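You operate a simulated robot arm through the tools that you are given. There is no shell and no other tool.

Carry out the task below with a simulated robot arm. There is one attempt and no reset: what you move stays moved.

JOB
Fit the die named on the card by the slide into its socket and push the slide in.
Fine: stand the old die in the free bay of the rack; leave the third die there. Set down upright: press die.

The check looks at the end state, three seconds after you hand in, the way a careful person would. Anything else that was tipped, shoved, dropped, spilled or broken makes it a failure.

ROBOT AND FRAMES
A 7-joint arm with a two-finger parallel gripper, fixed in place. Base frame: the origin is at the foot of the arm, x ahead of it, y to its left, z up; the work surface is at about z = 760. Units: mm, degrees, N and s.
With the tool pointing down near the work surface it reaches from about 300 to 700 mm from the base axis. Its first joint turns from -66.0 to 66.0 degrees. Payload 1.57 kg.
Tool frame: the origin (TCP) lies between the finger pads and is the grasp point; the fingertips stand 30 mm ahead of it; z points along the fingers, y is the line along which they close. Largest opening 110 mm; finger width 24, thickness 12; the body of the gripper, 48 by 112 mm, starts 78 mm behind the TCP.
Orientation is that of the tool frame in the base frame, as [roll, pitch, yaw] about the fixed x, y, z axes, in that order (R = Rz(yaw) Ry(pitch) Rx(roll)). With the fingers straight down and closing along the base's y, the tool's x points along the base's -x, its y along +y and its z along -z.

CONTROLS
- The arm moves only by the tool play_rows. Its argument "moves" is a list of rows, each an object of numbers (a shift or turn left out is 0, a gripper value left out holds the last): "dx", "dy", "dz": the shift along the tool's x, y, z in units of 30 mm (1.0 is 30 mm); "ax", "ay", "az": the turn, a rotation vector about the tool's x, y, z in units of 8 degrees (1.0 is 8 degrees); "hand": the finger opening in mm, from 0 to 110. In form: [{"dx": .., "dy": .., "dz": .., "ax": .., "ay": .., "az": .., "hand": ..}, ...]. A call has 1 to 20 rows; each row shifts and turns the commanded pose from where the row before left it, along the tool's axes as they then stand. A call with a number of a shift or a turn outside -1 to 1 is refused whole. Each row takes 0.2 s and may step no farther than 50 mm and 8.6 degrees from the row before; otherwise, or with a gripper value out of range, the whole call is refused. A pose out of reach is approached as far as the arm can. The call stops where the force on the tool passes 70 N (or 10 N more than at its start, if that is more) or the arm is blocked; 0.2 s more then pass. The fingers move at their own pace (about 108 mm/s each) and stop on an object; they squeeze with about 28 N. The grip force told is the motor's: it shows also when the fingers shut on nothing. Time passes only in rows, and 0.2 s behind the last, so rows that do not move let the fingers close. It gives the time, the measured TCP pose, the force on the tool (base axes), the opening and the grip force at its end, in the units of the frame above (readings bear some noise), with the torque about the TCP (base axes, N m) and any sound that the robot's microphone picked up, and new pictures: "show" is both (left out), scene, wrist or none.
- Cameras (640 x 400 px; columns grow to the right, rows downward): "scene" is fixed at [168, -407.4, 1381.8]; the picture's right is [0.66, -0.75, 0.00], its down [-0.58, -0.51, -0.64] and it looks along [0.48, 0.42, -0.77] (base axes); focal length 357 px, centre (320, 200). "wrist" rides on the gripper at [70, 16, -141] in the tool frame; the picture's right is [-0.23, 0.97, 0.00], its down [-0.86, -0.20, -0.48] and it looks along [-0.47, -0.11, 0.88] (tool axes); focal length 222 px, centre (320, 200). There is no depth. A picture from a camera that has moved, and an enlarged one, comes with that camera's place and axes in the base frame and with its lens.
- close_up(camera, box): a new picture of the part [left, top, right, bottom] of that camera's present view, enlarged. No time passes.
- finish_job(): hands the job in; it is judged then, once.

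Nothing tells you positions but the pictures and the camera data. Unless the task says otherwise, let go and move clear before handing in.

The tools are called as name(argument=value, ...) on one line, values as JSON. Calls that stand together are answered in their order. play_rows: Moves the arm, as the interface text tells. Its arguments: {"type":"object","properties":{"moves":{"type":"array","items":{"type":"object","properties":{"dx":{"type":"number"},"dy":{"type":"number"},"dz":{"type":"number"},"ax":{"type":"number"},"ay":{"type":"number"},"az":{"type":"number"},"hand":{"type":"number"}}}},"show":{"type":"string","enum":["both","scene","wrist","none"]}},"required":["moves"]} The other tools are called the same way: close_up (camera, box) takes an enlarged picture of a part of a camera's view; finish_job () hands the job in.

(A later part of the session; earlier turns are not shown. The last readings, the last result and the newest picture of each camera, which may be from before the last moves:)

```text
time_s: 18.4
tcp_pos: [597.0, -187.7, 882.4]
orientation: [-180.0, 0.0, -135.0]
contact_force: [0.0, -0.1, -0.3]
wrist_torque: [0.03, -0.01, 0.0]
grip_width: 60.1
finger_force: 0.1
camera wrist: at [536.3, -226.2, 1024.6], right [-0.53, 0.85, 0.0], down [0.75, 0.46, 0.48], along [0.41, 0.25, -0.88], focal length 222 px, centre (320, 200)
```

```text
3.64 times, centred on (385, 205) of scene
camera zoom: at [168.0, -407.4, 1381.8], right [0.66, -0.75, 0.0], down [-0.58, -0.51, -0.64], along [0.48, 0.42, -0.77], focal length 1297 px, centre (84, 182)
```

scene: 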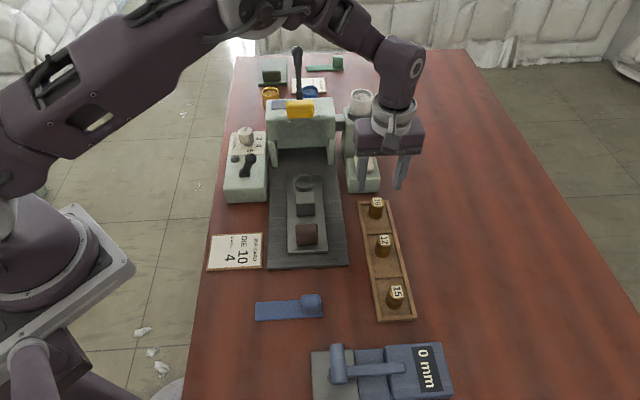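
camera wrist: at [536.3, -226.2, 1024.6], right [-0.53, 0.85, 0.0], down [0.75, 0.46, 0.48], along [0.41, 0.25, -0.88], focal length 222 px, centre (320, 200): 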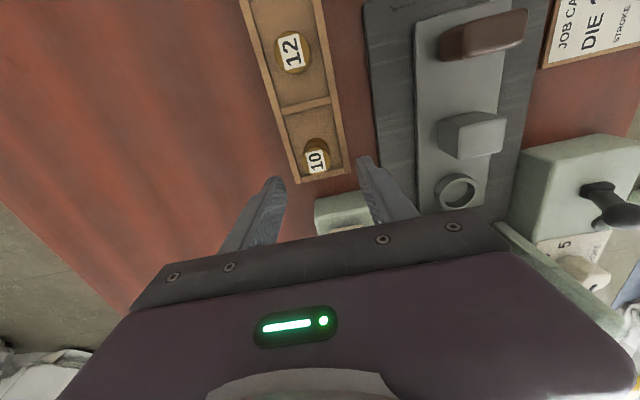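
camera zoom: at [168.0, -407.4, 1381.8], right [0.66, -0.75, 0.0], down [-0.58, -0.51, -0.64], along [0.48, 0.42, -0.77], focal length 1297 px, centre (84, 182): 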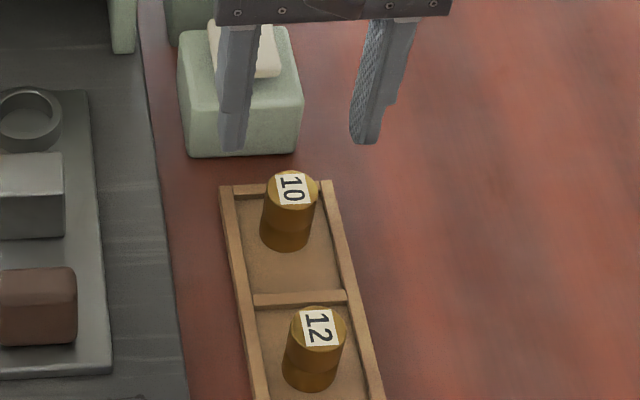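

Die 10 sits about 4–5 mm off the gripper axis. I'll correct for that and come down to just around its top, at the same relative height I used for die 12, so I can compare the pictures.

play_rows(moves=[{"dx": 0.1, "dy": -0.143}, {"dz": 0.5}, {"dz": 0.6}, {"dz": 0.455}, {"dx": 0}, {"dx": 0}])

close_up(camera="wrist", box=[260, 130, 380, 220])

close_up(camera="scene", box=[350, 170, 410, 230])

```text
time_s: 19.8
tcp_pos: [599.8, -194.1, 836.8]
orientation: [179.9, 0.1, -134.8]
contact_force: [0.0, 0.1, -0.2]
wrist_torque: [-0.03, -0.03, 0.01]
grip_width: 59.9
finger_force: 0.1
camera wrist: at [539.1, -231.6, 978.8], right [-0.53, 0.85, 0.0], down [0.75, 0.46, 0.48], along [0.41, 0.25, -0.88], focal length 222 px, centre (320, 200)
```

scene: 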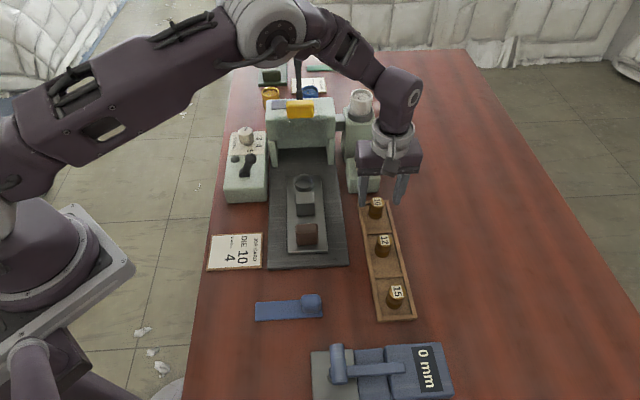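
wrist: 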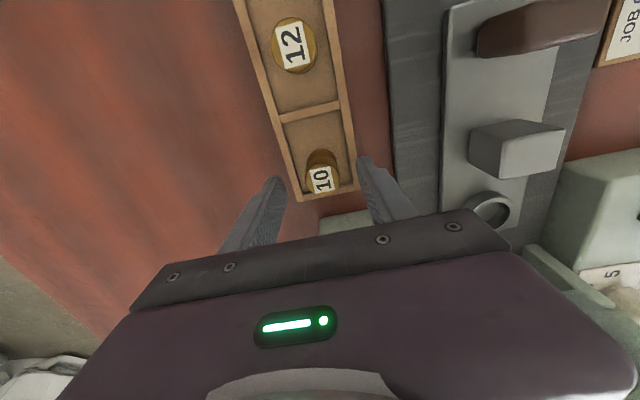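

```text
4.44 times, centred on (320, 175) of wrist
camera zoom: at [539.1, -231.6, 978.8], right [-0.53, 0.85, 0.0], down [0.75, 0.46, 0.48], along [0.41, 0.25, -0.88], focal length 987 px, centre (320, 311)
```

zoom: 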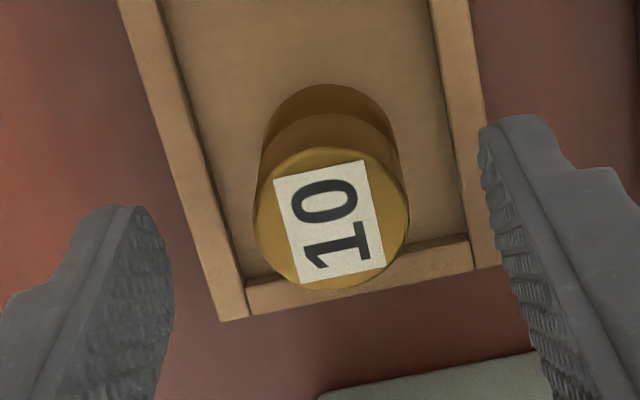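

```text
6.67 times, centred on (380, 200) of scene
camera zoom: at [168.0, -407.4, 1381.8], right [0.66, -0.75, 0.0], down [-0.58, -0.51, -0.64], along [0.48, 0.42, -0.77], focal length 2377 px, centre (-80, 200)
```

zoom: 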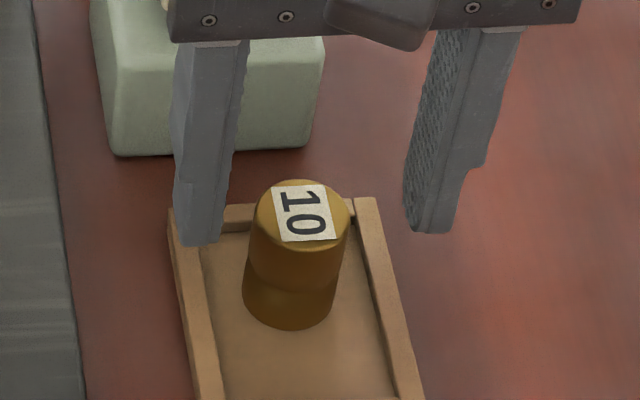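

Compared with the die 12 reference, die 10 sits about 2.9 mm back and 1.3 mm to one side. I'll correct that so both dies are held the same way, then lower to grasp height and check again before closing.

play_rows(moves=[{"dx": 0.095, "dy": 0.043}, {"dz": 0.2}, {"dz": 0.23}, {"dx": 0}, {"dx": 0}], show="scene")

close_up(camera="wrist", box=[260, 130, 380, 220])

close_up(camera="scene", box=[350, 170, 410, 230])

```text
time_s: 21.0
tcp_pos: [597.4, -194.5, 823.5]
orientation: [179.9, 0.0, -135.1]
contact_force: [-0.2, -0.3, -0.2]
wrist_torque: [0.01, -0.01, -0.02]
grip_width: 60.0
finger_force: 0.0
```

scene: 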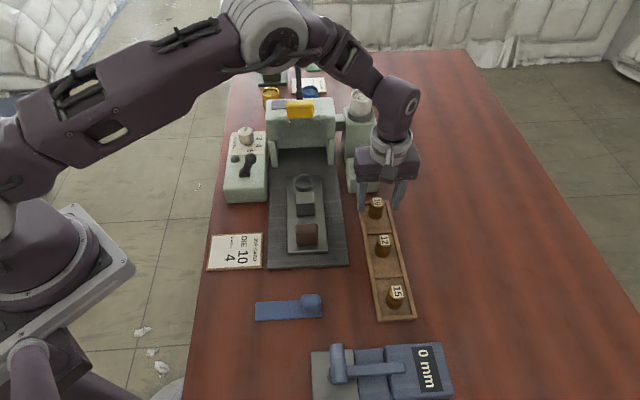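

```text
4.44 times, centred on (320, 175) of wrist
camera zoom: at [536.4, -232.1, 965.2], right [-0.53, 0.85, 0.0], down [0.75, 0.46, 0.48], along [0.41, 0.25, -0.88], focal length 987 px, centre (320, 311)
```

zoom: 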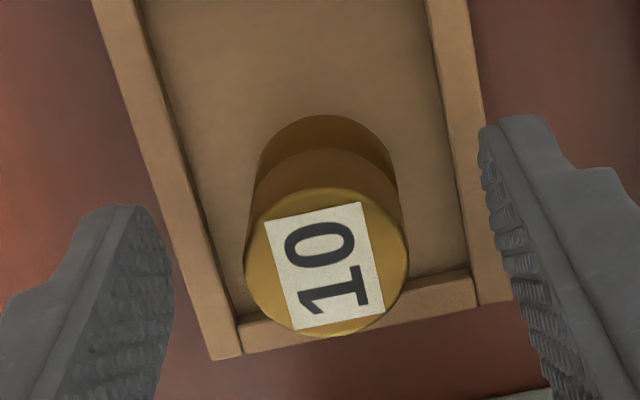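

```text
6.67 times, centred on (380, 200) of scene
camera zoom: at [168.0, -407.4, 1381.8], right [0.66, -0.75, 0.0], down [-0.58, -0.51, -0.64], along [0.48, 0.42, -0.77], focal length 2377 px, centre (-80, 200)
```

zoom: 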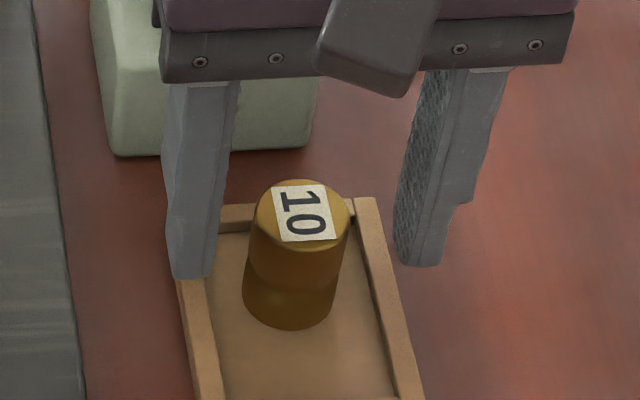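

Die 10 now appears in almost exactly the same spot in the gripper as die 12 did. I'll close on it.

play_rows(moves=[{"hand": 10}, {"hand": 10}, {"hand": 10}, {"hand": 10}], show="none")

close_up(camera="wrist", box=[260, 130, 380, 220])

close_up(camera="scene", box=[350, 170, 410, 230])

```text
time_s: 22.0
tcp_pos: [596.4, -195.7, 824.0]
orientation: [-180.0, 0.0, -135.0]
contact_force: [-0.1, -0.2, 0.9]
wrist_torque: [0.05, 0.06, 0.0]
grip_width: 29.0
finger_force: 27.7
```

```text
4.44 times, centred on (320, 175) of wrist
camera zoom: at [536.4, -232.1, 965.2], right [-0.53, 0.85, 0.0], down [0.75, 0.46, 0.48], along [0.41, 0.25, -0.88], focal length 987 px, centre (320, 311)
```

zoom: 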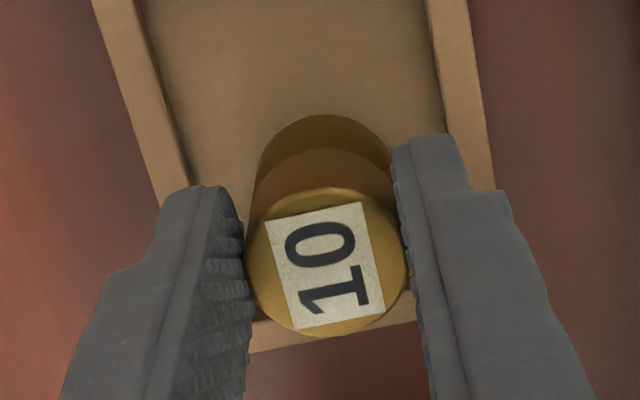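

```text
6.67 times, centred on (380, 200) of scene
camera zoom: at [168.0, -407.4, 1381.8], right [0.66, -0.75, 0.0], down [-0.58, -0.51, -0.64], along [0.48, 0.42, -0.77], focal length 2377 px, centre (-80, 200)
```

zoom: 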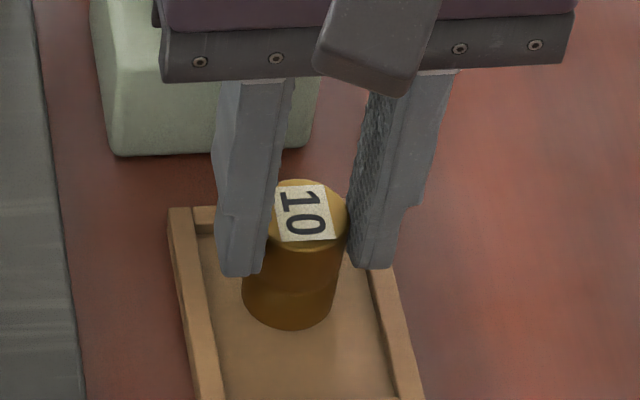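

Die 10 is gripped at 29.0 mm with no side load. I'll lift it clear of the rack and carry it above the socket.

play_rows(moves=[{"dz": -0.15}, {"dz": -0.25}, {"dz": -0.4}, {"dz": -0.5}, {"dz": -0.5}, {"dz": -0.6}, {"dz": -0.5}, {"dx": -0.15, "dy": 0.3}, {"dx": -0.35, "dy": 0.65}, {"dx": -0.45, "dy": 0.85}, {"dx": -0.45, "dy": 0.85}, {"dx": -0.45, "dy": 0.85}, {"dx": -0.45, "dy": 0.85}, {"dx": -0.25, "dy": 0.4}, {"dx": -0.125, "dy": 0.25}, {"dx": 0}, {"dx": 0}])

close_up(camera="wrist", box=[260, 110, 380, 220])

close_up(camera="scene", box=[270, 120, 350, 200])

```text
time_s: 25.6
tcp_pos: [549.3, -32.9, 912.9]
orientation: [180.0, 0.0, -134.9]
contact_force: [0.1, -0.1, -2.3]
wrist_torque: [0.0, 0.02, 0.03]
grip_width: 29.2
finger_force: 28.3
camera wrist: at [488.0, -71.1, 1054.0], right [-0.53, 0.85, 0.0], down [0.75, 0.46, 0.48], along [0.41, 0.25, -0.88], focal length 222 px, centre (320, 200)
```

scene: 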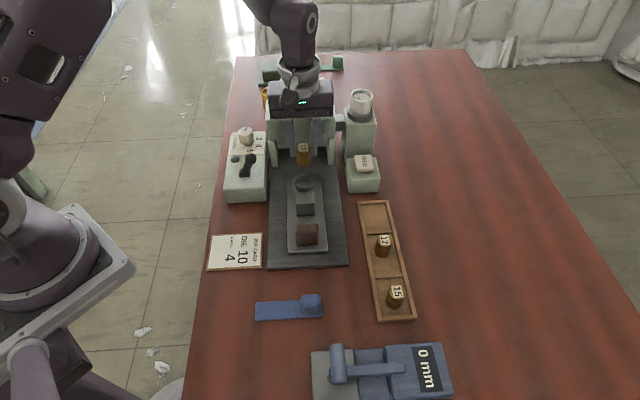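
wrist: 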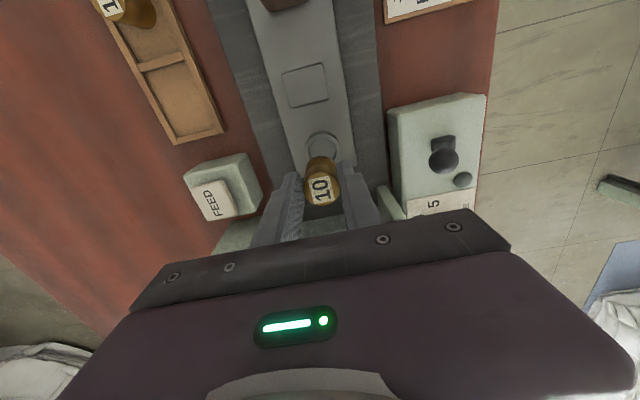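

```text
3.64 times, centred on (320, 165) of wrist
camera zoom: at [488.0, -71.1, 1054.0], right [-0.53, 0.85, 0.0], down [0.75, 0.46, 0.48], along [0.41, 0.25, -0.88], focal length 808 px, centre (320, 327)
```

zoom: 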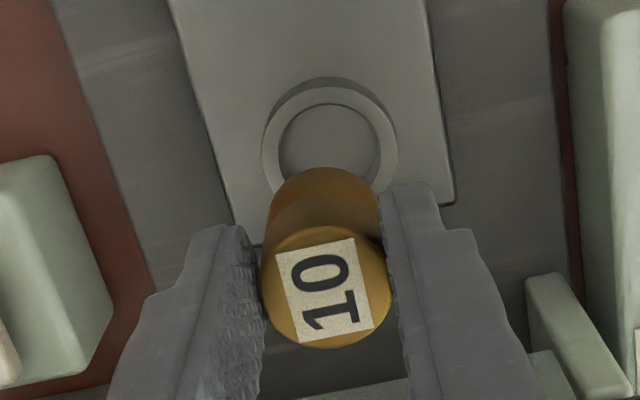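

```text
5.00 times, centred on (310, 160) of scene
camera zoom: at [168.0, -407.4, 1381.8], right [0.66, -0.75, 0.0], down [-0.58, -0.51, -0.64], along [0.48, 0.42, -0.77], focal length 1783 px, centre (370, 400)
```

zoom: 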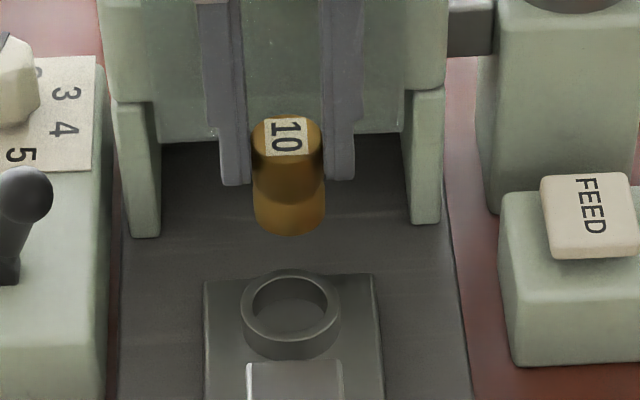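

Die 10 is over the socket, but the arm settled about 1.4 mm to the right of the ring compared with the earlier pass. I'll let it settle and measure again before lowering.

play_rows(moves=[{"dx": 0}, {"dx": 0}, {"dx": 0}], show="none")

close_up(camera="scene", box=[280, 140, 330, 190])

close_up(camera="wrist", box=[260, 110, 380, 220])

```text
time_s: 26.4
tcp_pos: [549.7, -33.8, 912.9]
orientation: [180.0, 0.0, -135.0]
contact_force: [0.6, 1.0, -1.9]
wrist_torque: [-0.02, -0.01, -0.03]
grip_width: 28.9
finger_force: 28.2
```

```text
8.00 times, centred on (305, 165) of scene
camera zoom: at [168.0, -407.4, 1381.8], right [0.66, -0.75, 0.0], down [-0.58, -0.51, -0.64], along [0.48, 0.42, -0.77], focal length 2852 px, centre (440, 480)
```

zoom: 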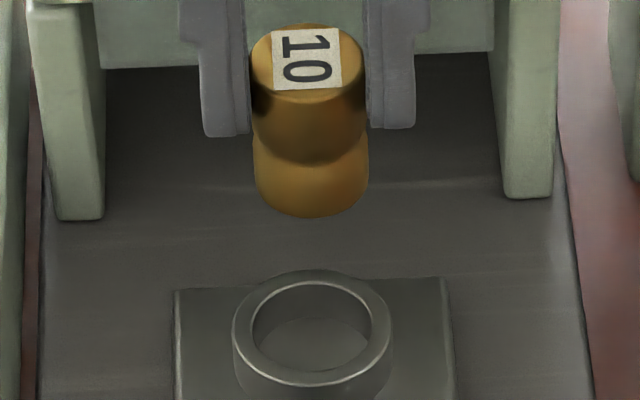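

```text
3.64 times, centred on (320, 165) of wrist
camera zoom: at [488.1, -71.2, 1054.0], right [-0.53, 0.85, 0.0], down [0.75, 0.46, 0.48], along [0.41, 0.25, -0.88], focal length 808 px, centre (320, 327)
```

zoom: 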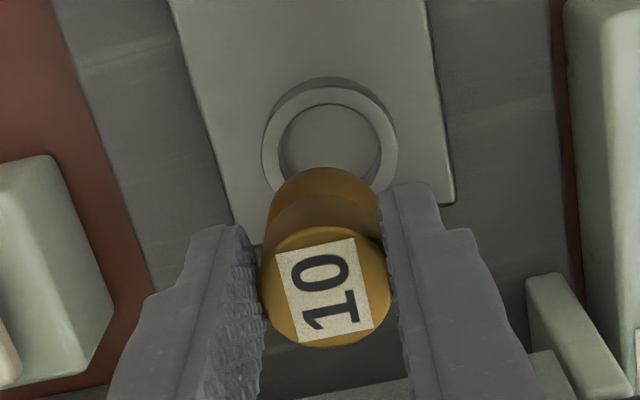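

The arm has settled. Both cameras agree that the ring centre is about 2.2 mm to the left of the held die. I'll correct that, lower the die to just above the ring, and check alignment up close.

play_rows(moves=[{"dx": -0.02, "dy": 0.073}, {"dz": 0.4}, {"dz": 0.6}, {"dz": 0.4}, {"dz": 0.17}, {"dx": 0}, {"dx": 0}])

close_up(camera="scene", box=[280, 140, 330, 190])

close_up(camera="wrist", box=[270, 120, 370, 210])

```text
time_s: 28.0
tcp_pos: [546.6, -29.2, 863.2]
orientation: [-179.9, -0.1, -134.9]
contact_force: [0.6, 0.4, -2.5]
wrist_torque: [0.0, 0.04, -0.01]
grip_width: 29.1
finger_force: 27.9
camera wrist: at [485.2, -67.6, 1005.0], right [-0.53, 0.85, 0.0], down [0.75, 0.46, 0.48], along [0.41, 0.25, -0.88], focal length 222 px, centre (320, 200)
```

scene: 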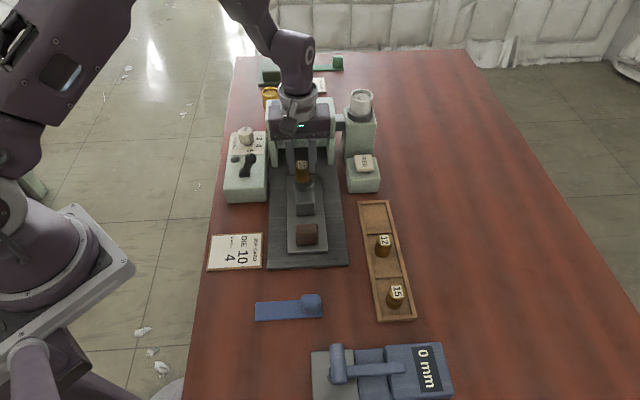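
wrist: 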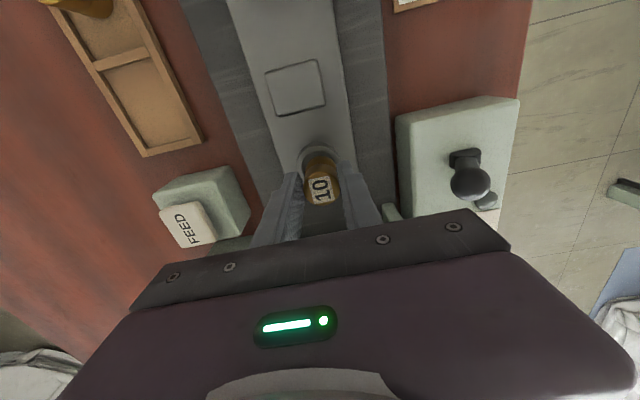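

```text
8.00 times, centred on (305, 165) of scene
camera zoom: at [168.0, -407.4, 1381.8], right [0.66, -0.75, 0.0], down [-0.58, -0.51, -0.64], along [0.48, 0.42, -0.77], focal length 2852 px, centre (440, 480)
```

zoom: 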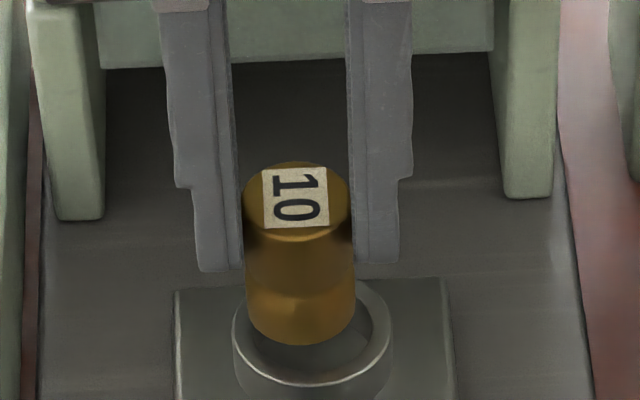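

```text
4.44 times, centred on (320, 165) of wrist
camera zoom: at [485.2, -67.6, 1005.0], right [-0.53, 0.85, 0.0], down [0.75, 0.46, 0.48], along [0.41, 0.25, -0.88], focal length 987 px, centre (320, 356)
```

zoom: 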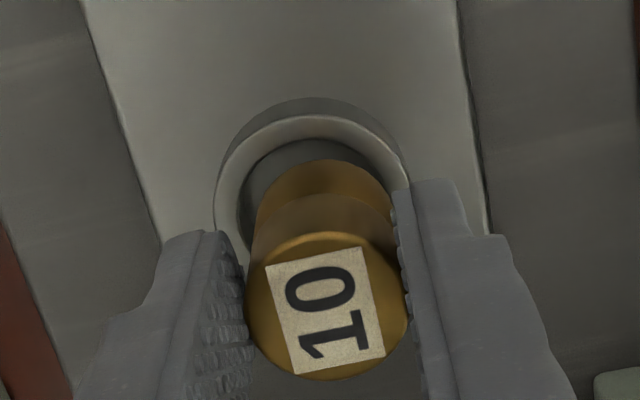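

The arm overshot: the camera pose puts the tool about 2.4 mm too far left of the ring centre, and the picture agrees. I'll use the measured pose to close in on it.

play_rows(moves=[{"dx": 0.015, "dy": -0.08}, {"dx": 0}, {"dx": 0}], show="wrist")

close_up(camera="scene", box=[285, 150, 325, 190])

close_up(camera="wrist", box=[280, 120, 360, 190])

```text
time_s: 28.8
tcp_pos: [547.5, -32.0, 863.8]
orientation: [180.0, 0.0, -134.9]
contact_force: [0.2, 0.3, -1.8]
wrist_torque: [0.0, -0.01, 0.0]
grip_width: 29.0
finger_force: 28.2
camera wrist: at [486.7, -69.2, 1005.0], right [-0.53, 0.85, 0.0], down [0.75, 0.46, 0.48], along [0.41, 0.25, -0.88], focal length 222 px, centre (320, 200)
```

wrist: 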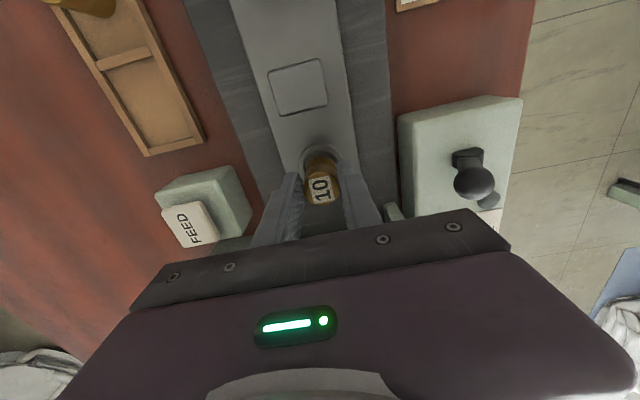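

```text
10.00 times, centred on (305, 170) of scene
camera zoom: at [168.0, -407.4, 1381.8], right [0.66, -0.75, 0.0], down [-0.58, -0.51, -0.64], along [0.48, 0.42, -0.77], focal length 3566 px, centre (470, 500)
```

zoom: 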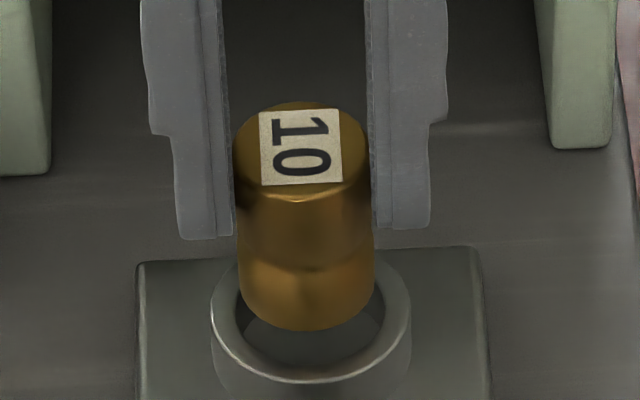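

```text
5.71 times, centred on (320, 155) of wrist
camera zoom: at [486.7, -69.2, 1005.0], right [-0.53, 0.85, 0.0], down [0.75, 0.46, 0.48], along [0.41, 0.25, -0.88], focal length 1269 px, centre (320, 457)
```

zoom: 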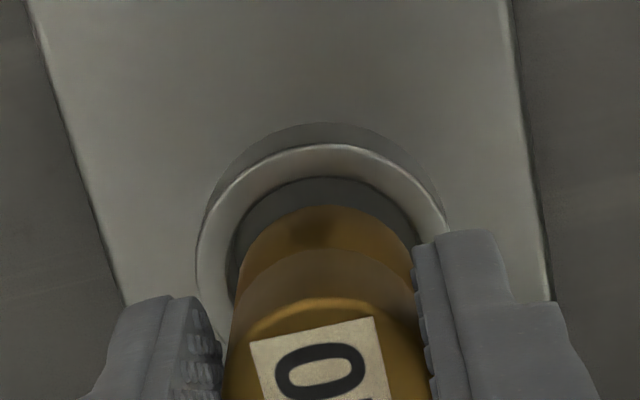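

Alignment is now within about half a millimetre sideways, and the die is perhaps 0.7 mm too far forward. I'll nudge it and go down to just above the ring lip for a last look.

play_rows(moves=[{"dx": 0.02, "dy": -0.013}, {"dz": 0.1}, {"dz": 0.1}, {"dx": 0}, {"dx": 0}], show="wrist")

close_up(camera="scene", box=[285, 150, 325, 190])

close_up(camera="wrist", box=[280, 120, 360, 190])

```text
time_s: 30.0
tcp_pos: [547.6, -32.3, 856.3]
orientation: [-179.9, 0.0, -134.9]
contact_force: [-0.9, 0.6, -2.4]
wrist_torque: [0.01, -0.02, -0.01]
grip_width: 29.2
finger_force: 27.6
camera wrist: at [486.5, -70.4, 998.9], right [-0.53, 0.85, 0.0], down [0.75, 0.46, 0.48], along [0.41, 0.25, -0.88], focal length 222 px, centre (320, 200)
```

wrist: 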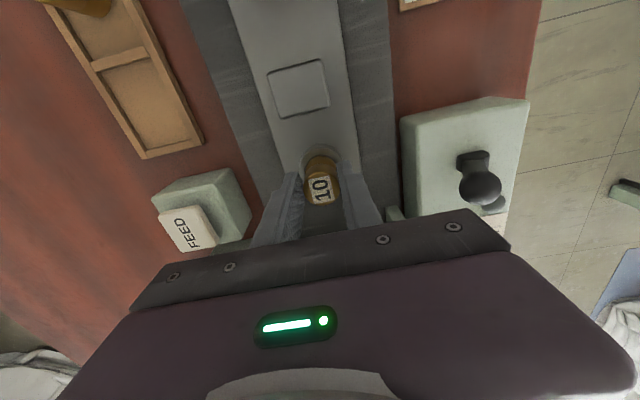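

```text
10.00 times, centred on (305, 170) of scene
camera zoom: at [168.0, -407.4, 1381.8], right [0.66, -0.75, 0.0], down [-0.58, -0.51, -0.64], along [0.48, 0.42, -0.77], focal length 3566 px, centre (470, 500)
```

zoom: 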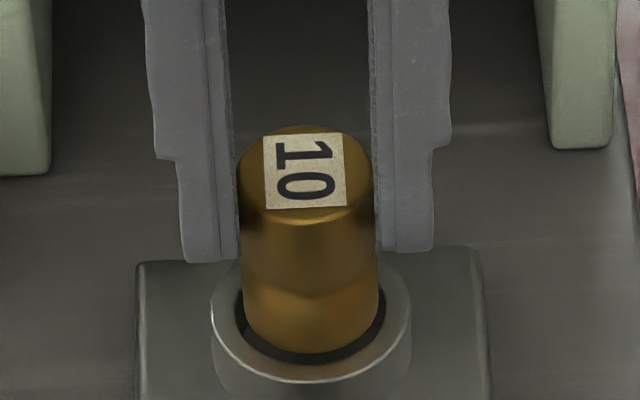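

```text
5.71 times, centred on (320, 155) of wrist
camera zoom: at [486.5, -70.4, 998.9], right [-0.53, 0.85, 0.0], down [0.75, 0.46, 0.48], along [0.41, 0.25, -0.88], focal length 1269 px, centre (320, 457)
```

zoom: 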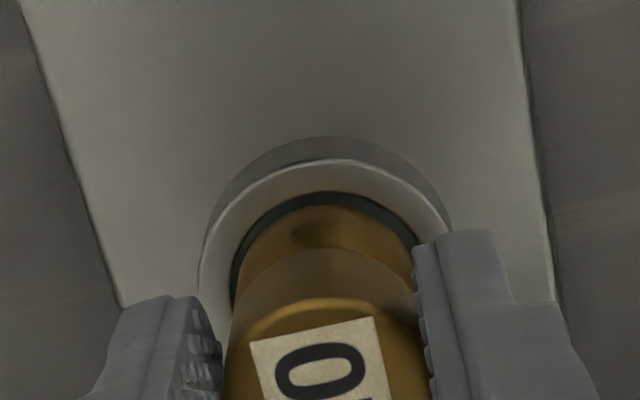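

The die is now concentric with the ring in both views, with an even gap all around. I'll lower it into the socket in small steps while watching the force.

play_rows(moves=[{"dz": 0.07}, {"dz": 0.07}, {"dx": 0}], show="none")

close_up(camera="scene", box=[285, 150, 325, 190])

close_up(camera="wrist", box=[280, 120, 360, 190])

```text
time_s: 30.8
tcp_pos: [547.5, -33.0, 851.8]
orientation: [179.9, 0.0, -134.9]
contact_force: [-0.6, 0.2, -2.9]
wrist_torque: [0.01, -0.01, 0.0]
grip_width: 28.8
finger_force: 28.4
```

```text
10.00 times, centred on (305, 170) of scene
camera zoom: at [168.0, -407.4, 1381.8], right [0.66, -0.75, 0.0], down [-0.58, -0.51, -0.64], along [0.48, 0.42, -0.77], focal length 3566 px, centre (470, 500)
```

zoom: 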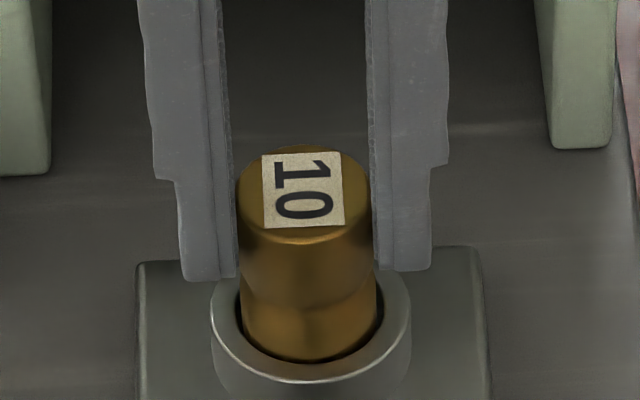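

```text
5.71 times, centred on (320, 155) of wrist
camera zoom: at [485.8, -70.3, 993.6], right [-0.53, 0.85, 0.0], down [0.75, 0.46, 0.48], along [0.41, 0.25, -0.88], focal length 1269 px, centre (320, 457)
```

zoom: 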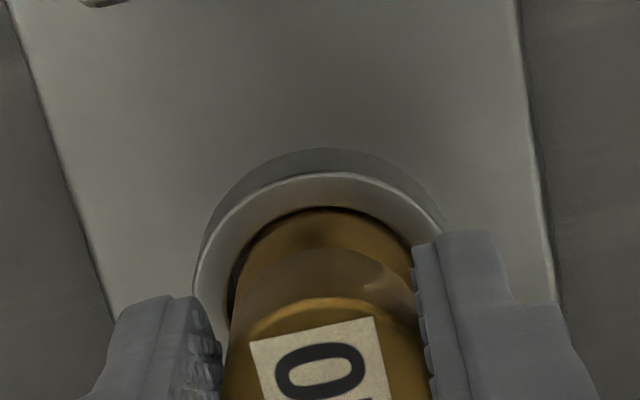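

The die has entered the ring with no contact force. I'll nudge it about 0.5 mm forward to stay centred and continue down.

play_rows(moves=[{"dx": -0.015, "dz": 0.05}, {"dz": 0.07}, {"dz": 0.05}, {"dx": 0}], show="none")

close_up(camera="scene", box=[285, 150, 325, 190])

close_up(camera="wrist", box=[280, 120, 360, 190])

```text
time_s: 31.8
tcp_pos: [547.2, -31.9, 848.2]
orientation: [-180.0, 0.0, -135.1]
contact_force: [0.6, -0.5, -2.2]
wrist_torque: [-0.03, 0.0, 0.01]
grip_width: 28.9
finger_force: 28.2
```

```text
10.00 times, centred on (305, 170) of scene
camera zoom: at [168.0, -407.4, 1381.8], right [0.66, -0.75, 0.0], down [-0.58, -0.51, -0.64], along [0.48, 0.42, -0.77], focal length 3566 px, centre (470, 500)
```

zoom: 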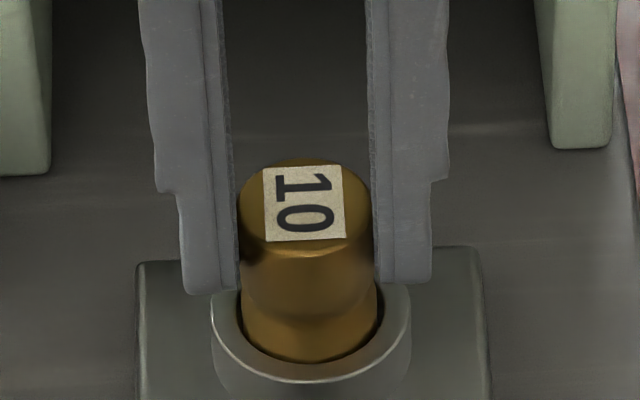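

```text
5.71 times, centred on (320, 155) of wrist
camera zoom: at [485.8, -70.4, 989.7], right [-0.53, 0.85, 0.0], down [0.75, 0.46, 0.48], along [0.41, 0.25, -0.88], focal length 1269 px, centre (320, 457)
```

zoom: 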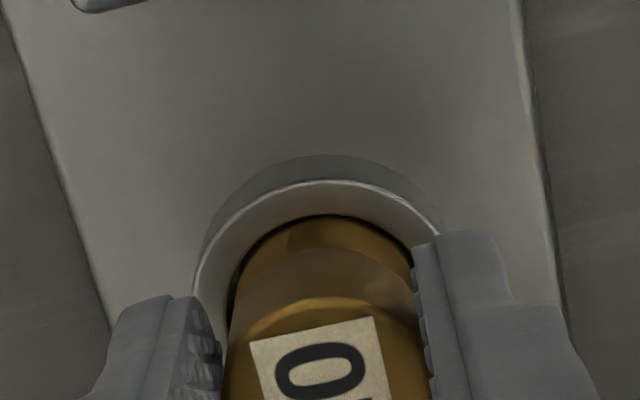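

Still no contact and it is sliding in freely. I'll keep lowering toward the expected seat height of about 842.

play_rows(moves=[{"dx": -0.02, "dz": 0.05}, {"dz": 0.06}, {"dz": 0.04}, {"dx": 0}], show="none")

close_up(camera="wrist", box=[260, 130, 380, 220])

close_up(camera="scene", box=[285, 150, 325, 190])

```text
time_s: 32.8
tcp_pos: [548.2, -32.0, 843.6]
orientation: [-180.0, -0.1, -135.0]
contact_force: [0.0, 0.5, -2.2]
wrist_torque: [0.02, 0.02, 0.0]
grip_width: 28.9
finger_force: 28.3
```

```text
4.44 times, centred on (320, 175) of wrist
camera zoom: at [486.1, -70.0, 985.2], right [-0.53, 0.85, 0.0], down [0.75, 0.46, 0.48], along [0.41, 0.25, -0.88], focal length 987 px, centre (320, 311)
```

zoom: 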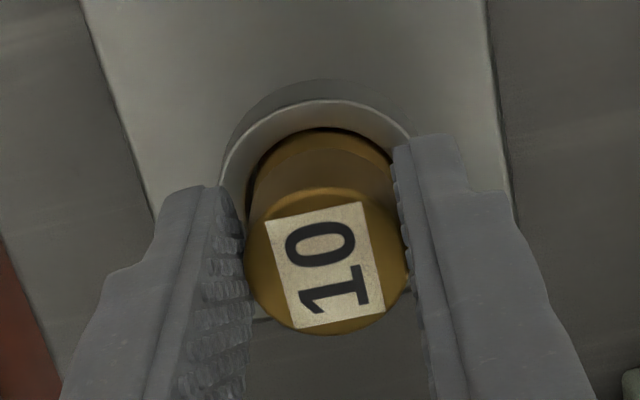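

```text
10.00 times, centred on (305, 170) of scene
camera zoom: at [168.0, -407.4, 1381.8], right [0.66, -0.75, 0.0], down [-0.58, -0.51, -0.64], along [0.48, 0.42, -0.77], focal length 3566 px, centre (470, 500)
```

zoom: 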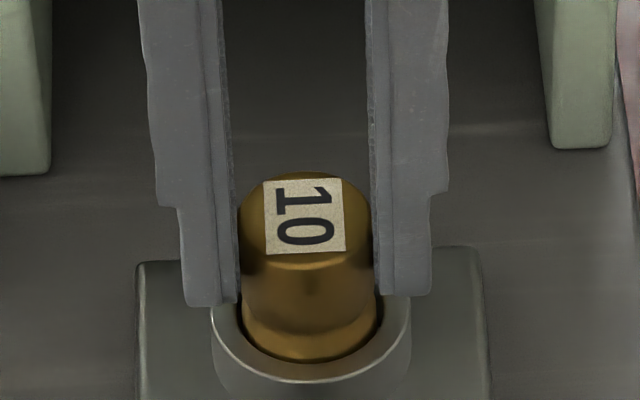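

About 2 mm remain to the expected seat. I'll take very small steps until I feel the bottom.

play_rows(moves=[{"dz": 0.03}, {"dz": 0.02}, {"dx": 0}], show="none")

close_up(camera="wrist", box=[260, 130, 380, 220])

```text
time_s: 33.6
tcp_pos: [546.5, -31.6, 841.8]
orientation: [-180.0, 0.0, -134.9]
contact_force: [-0.4, 1.3, 18.2]
wrist_torque: [0.21, 0.13, 0.01]
grip_width: 29.0
finger_force: 27.2
```

```text
4.44 times, centred on (320, 175) of wrist
camera zoom: at [486.2, -69.7, 983.4], right [-0.53, 0.85, 0.0], down [0.74, 0.46, 0.48], along [0.41, 0.25, -0.88], focal length 987 px, centre (320, 311)
```

zoom: 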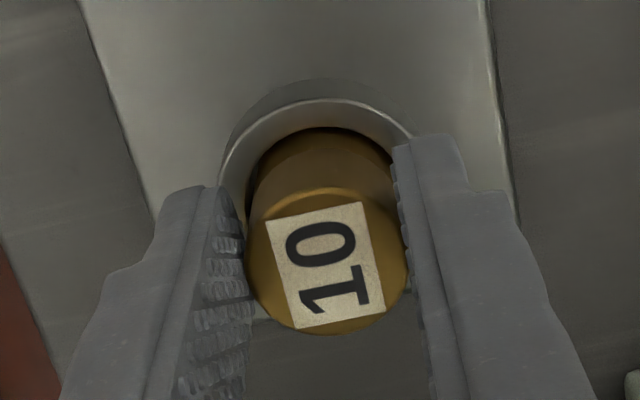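

The die bottomed out at 842.4 mm, which is the height I expected for the seat. I'll ease the load, open the fingers and check.

play_rows(moves=[{"dz": -0.025}, {"dx": 0}, {"hand": 33}, {"hand": 45}, {"hand": 60}, {"dx": 0}])

close_up(camera="wrist", box=[260, 130, 380, 220])

close_up(camera="scene", box=[280, 140, 330, 190])

```text
time_s: 35.0
tcp_pos: [548.3, -31.9, 842.0]
orientation: [-179.9, -0.1, -135.0]
contact_force: [0.4, 0.2, -0.5]
wrist_torque: [0.0, -0.02, -0.01]
grip_width: 60.1
finger_force: 0.0
camera wrist: at [485.7, -69.7, 983.4], right [-0.53, 0.85, 0.0], down [0.75, 0.46, 0.48], along [0.41, 0.25, -0.88], focal length 222 px, centre (320, 200)
```

scene: 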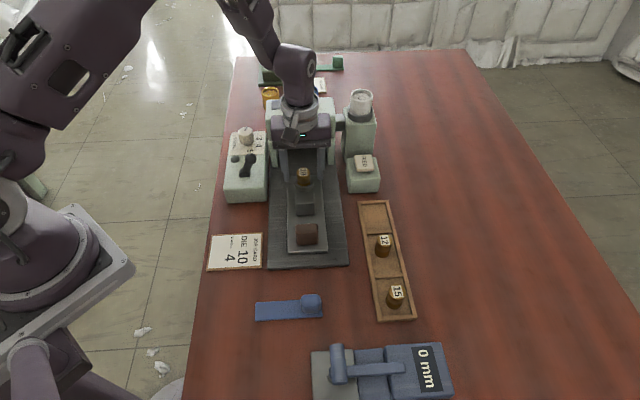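
wrist: 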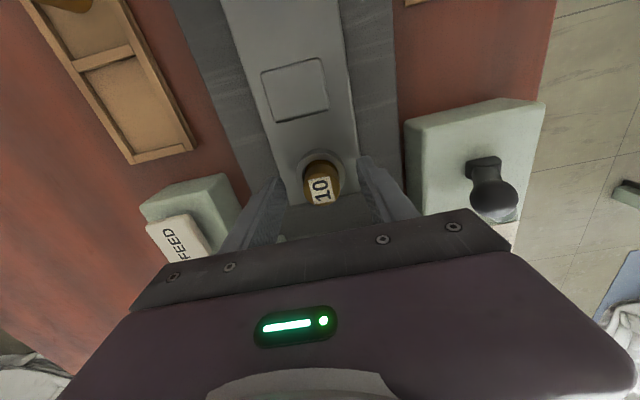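

```text
4.44 times, centred on (320, 175) of wrist
camera zoom: at [485.7, -69.7, 983.4], right [-0.53, 0.85, 0.0], down [0.75, 0.46, 0.48], along [0.41, 0.25, -0.88], focal length 987 px, centre (320, 311)
```

zoom: 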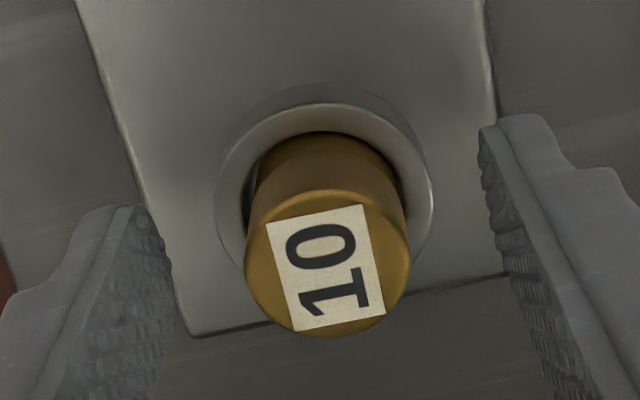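

```text
8.00 times, centred on (305, 165) of scene
camera zoom: at [168.0, -407.4, 1381.8], right [0.66, -0.75, 0.0], down [-0.58, -0.51, -0.64], along [0.48, 0.42, -0.77], focal length 2852 px, centre (440, 480)
```

zoom: 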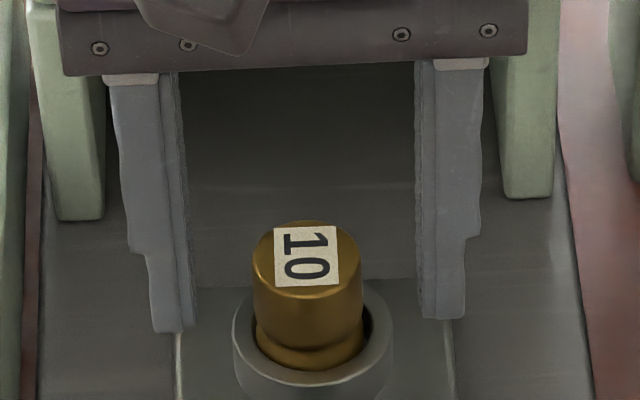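

Die 10 is seated in the socket at the same height die 12 was. I'll rise clear, close the fingers and back off behind the brown handle to set up the push.

play_rows(moves=[{"dz": -0.3}, {"dz": -0.5}, {"dz": -0.7}, {"dz": -0.7}, {"dz": -0.1, "hand": 0}, {"dx": 0.5}, {"dx": 0.9}, {"dx": 0.95}, {"dx": 0.95}, {"dx": 0.95}, {"dx": 0.95}, {"dx": 0.7}, {"dx": 0.4}, {"dx": 0}, {"dx": 0}])

close_up(camera="wrist", box=[230, 60, 410, 230])

close_up(camera="scene", box=[250, 150, 370, 280])

```text
time_s: 38.2
tcp_pos: [413.0, -166.6, 911.7]
orientation: [-180.0, 0.0, -135.0]
contact_force: [-0.9, -0.3, -0.4]
wrist_torque: [0.0, 0.02, -0.01]
grip_width: 0.1
finger_force: 21.4
camera wrist: at [352.5, -204.3, 1052.7], right [-0.53, 0.85, 0.0], down [0.75, 0.46, 0.48], along [0.41, 0.25, -0.88], focal length 222 px, centre (320, 200)
```

scene: 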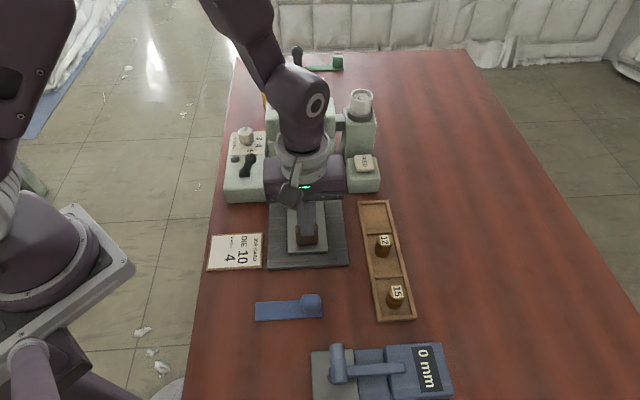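
wrist: 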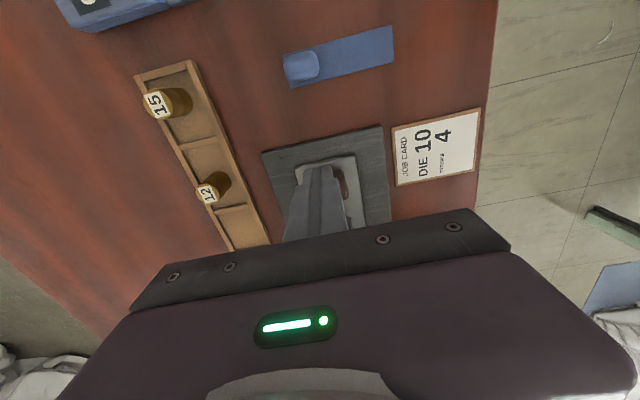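

```text
2.35 times, centred on (320, 145) of wrist
camera zoom: at [352.5, -204.3, 1052.7], right [-0.53, 0.85, 0.0], down [0.75, 0.46, 0.48], along [0.41, 0.25, -0.88], focal length 523 px, centre (320, 329)
```

zoom: 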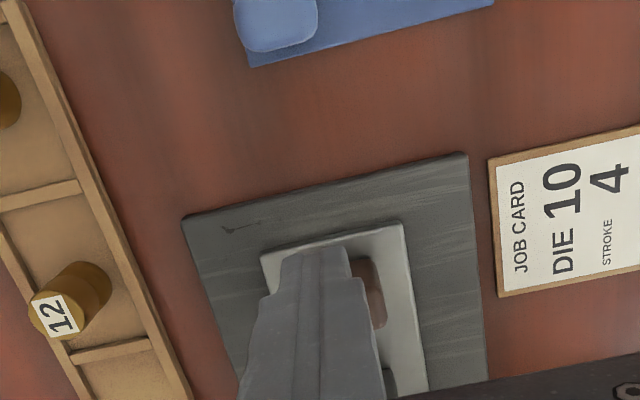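

```text
3.08 times, centred on (310, 215) of scene
camera zoom: at [168.0, -407.4, 1381.8], right [0.66, -0.75, 0.0], down [-0.58, -0.51, -0.64], along [0.48, 0.42, -0.77], focal length 1097 px, centre (351, 154)
```

zoom: 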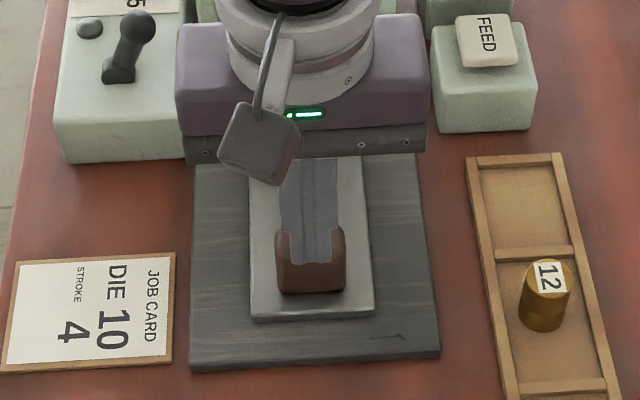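

I'm behind the handle: its near face is about 35 mm ahead and the slide's near edge about 18 mm ahead. I'll lower the closed fingers to mid-handle height in the clear space behind it.

play_rows(moves=[{"dz": 0.5}, {"dz": 0.7}, {"dz": 0.7}, {"dz": 0.5}, {"dz": 0.27}, {"dx": 0}, {"dx": 0}])

close_up(camera="scene", box=[265, 180, 355, 280])

close_up(camera="wrist", box=[250, 90, 390, 230])

```text
time_s: 39.8
tcp_pos: [413.2, -166.8, 831.9]
orientation: [-180.0, -0.1, -135.0]
contact_force: [0.2, -0.5, -0.2]
wrist_torque: [0.0, 0.0, 0.03]
grip_width: 0.1
finger_force: 21.3
camera wrist: at [353.0, -204.1, 972.6], right [-0.53, 0.85, 0.0], down [0.75, 0.46, 0.48], along [0.41, 0.25, -0.88], focal length 222 px, centre (320, 200)
```

scene: 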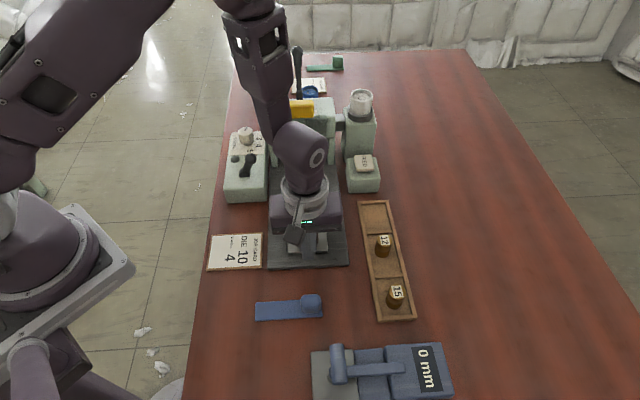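
wrist: 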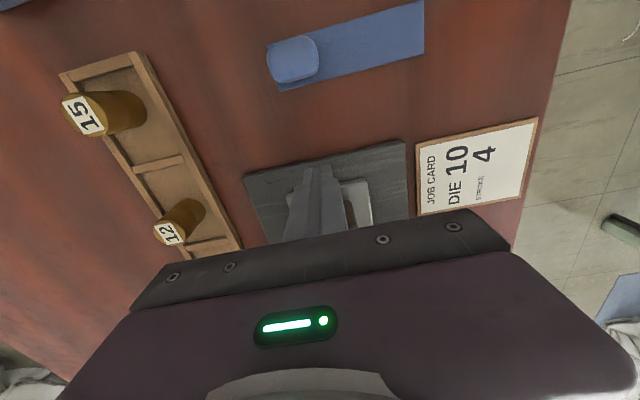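

```text
4.00 times, centred on (310, 230) of scene
camera zoom: at [168.0, -407.4, 1381.8], right [0.66, -0.75, 0.0], down [-0.58, -0.51, -0.64], along [0.48, 0.42, -0.77], focal length 1426 px, centre (360, 80)
```

zoom: 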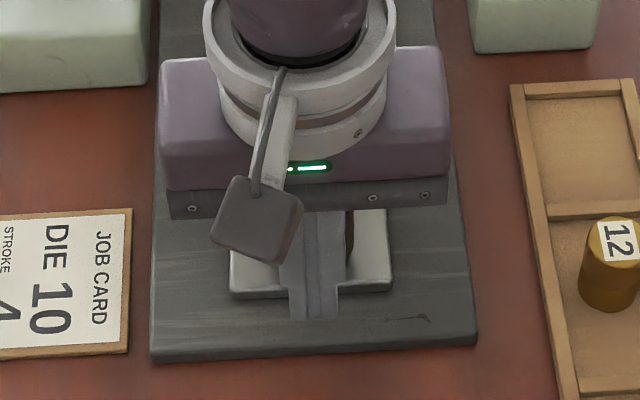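

```text
2.86 times, centred on (320, 160) of wrist
camera zoom: at [353.0, -204.1, 972.6], right [-0.53, 0.85, 0.0], down [0.75, 0.46, 0.48], along [0.41, 0.25, -0.88], focal length 635 px, centre (320, 314)
```

zoom: 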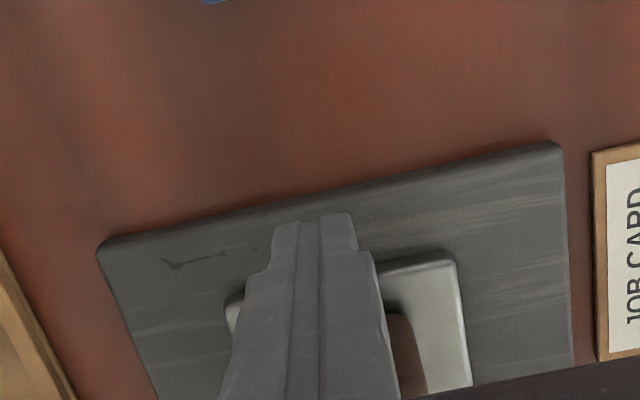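

The fingers are down behind the handle. I'll creep forward until they touch it.

play_rows(moves=[{"dx": -0.16}, {"dx": -0.16}, {"dx": -0.16}, {"dx": -0.1}, {"dx": 0}])

close_up(camera="scene", box=[265, 180, 355, 280])

close_up(camera="wrist", box=[250, 90, 390, 230])

```text
time_s: 41.0
tcp_pos: [427.1, -153.2, 830.4]
orientation: [-180.0, 0.1, -134.8]
contact_force: [0.3, -0.6, 1.0]
wrist_torque: [-0.01, -0.01, -0.02]
grip_width: 0.2
finger_force: 21.9
camera wrist: at [366.1, -190.8, 972.2], right [-0.53, 0.85, 0.0], down [0.75, 0.46, 0.48], along [0.41, 0.25, -0.88], focal length 222 px, centre (320, 200)
```

scene: 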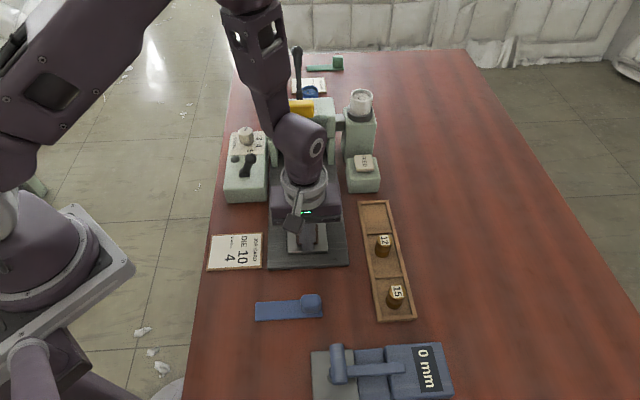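
wrist: 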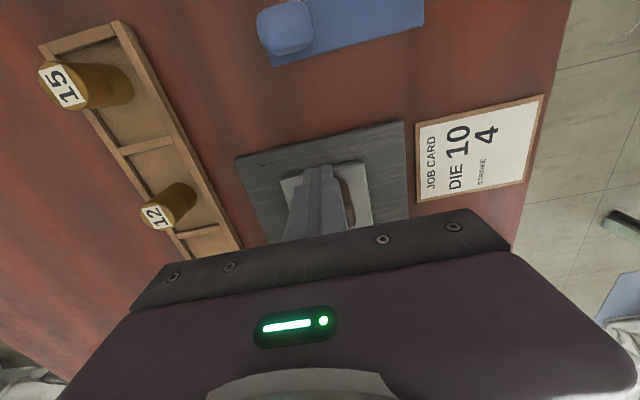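

```text
4.00 times, centred on (310, 230) of scene
camera zoom: at [168.0, -407.4, 1381.8], right [0.66, -0.75, 0.0], down [-0.58, -0.51, -0.64], along [0.48, 0.42, -0.77], focal length 1426 px, centre (360, 80)
```

zoom: 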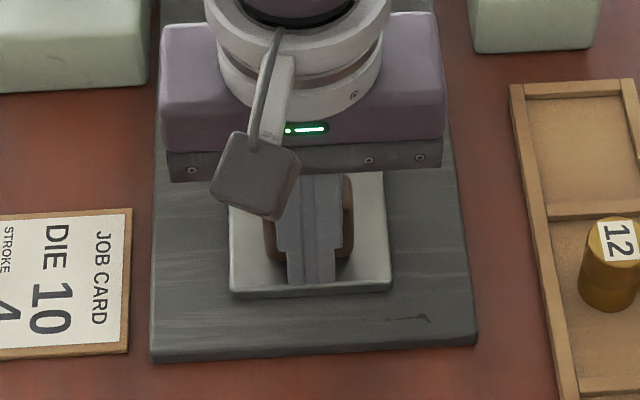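

```text
2.86 times, centred on (320, 160) of wrist
camera zoom: at [366.1, -190.8, 972.2], right [-0.53, 0.85, 0.0], down [0.75, 0.46, 0.48], along [0.41, 0.25, -0.88], focal length 635 px, centre (320, 314)
```

zoom: 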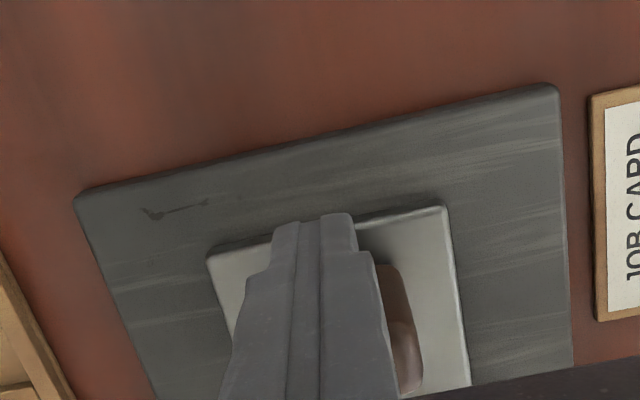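

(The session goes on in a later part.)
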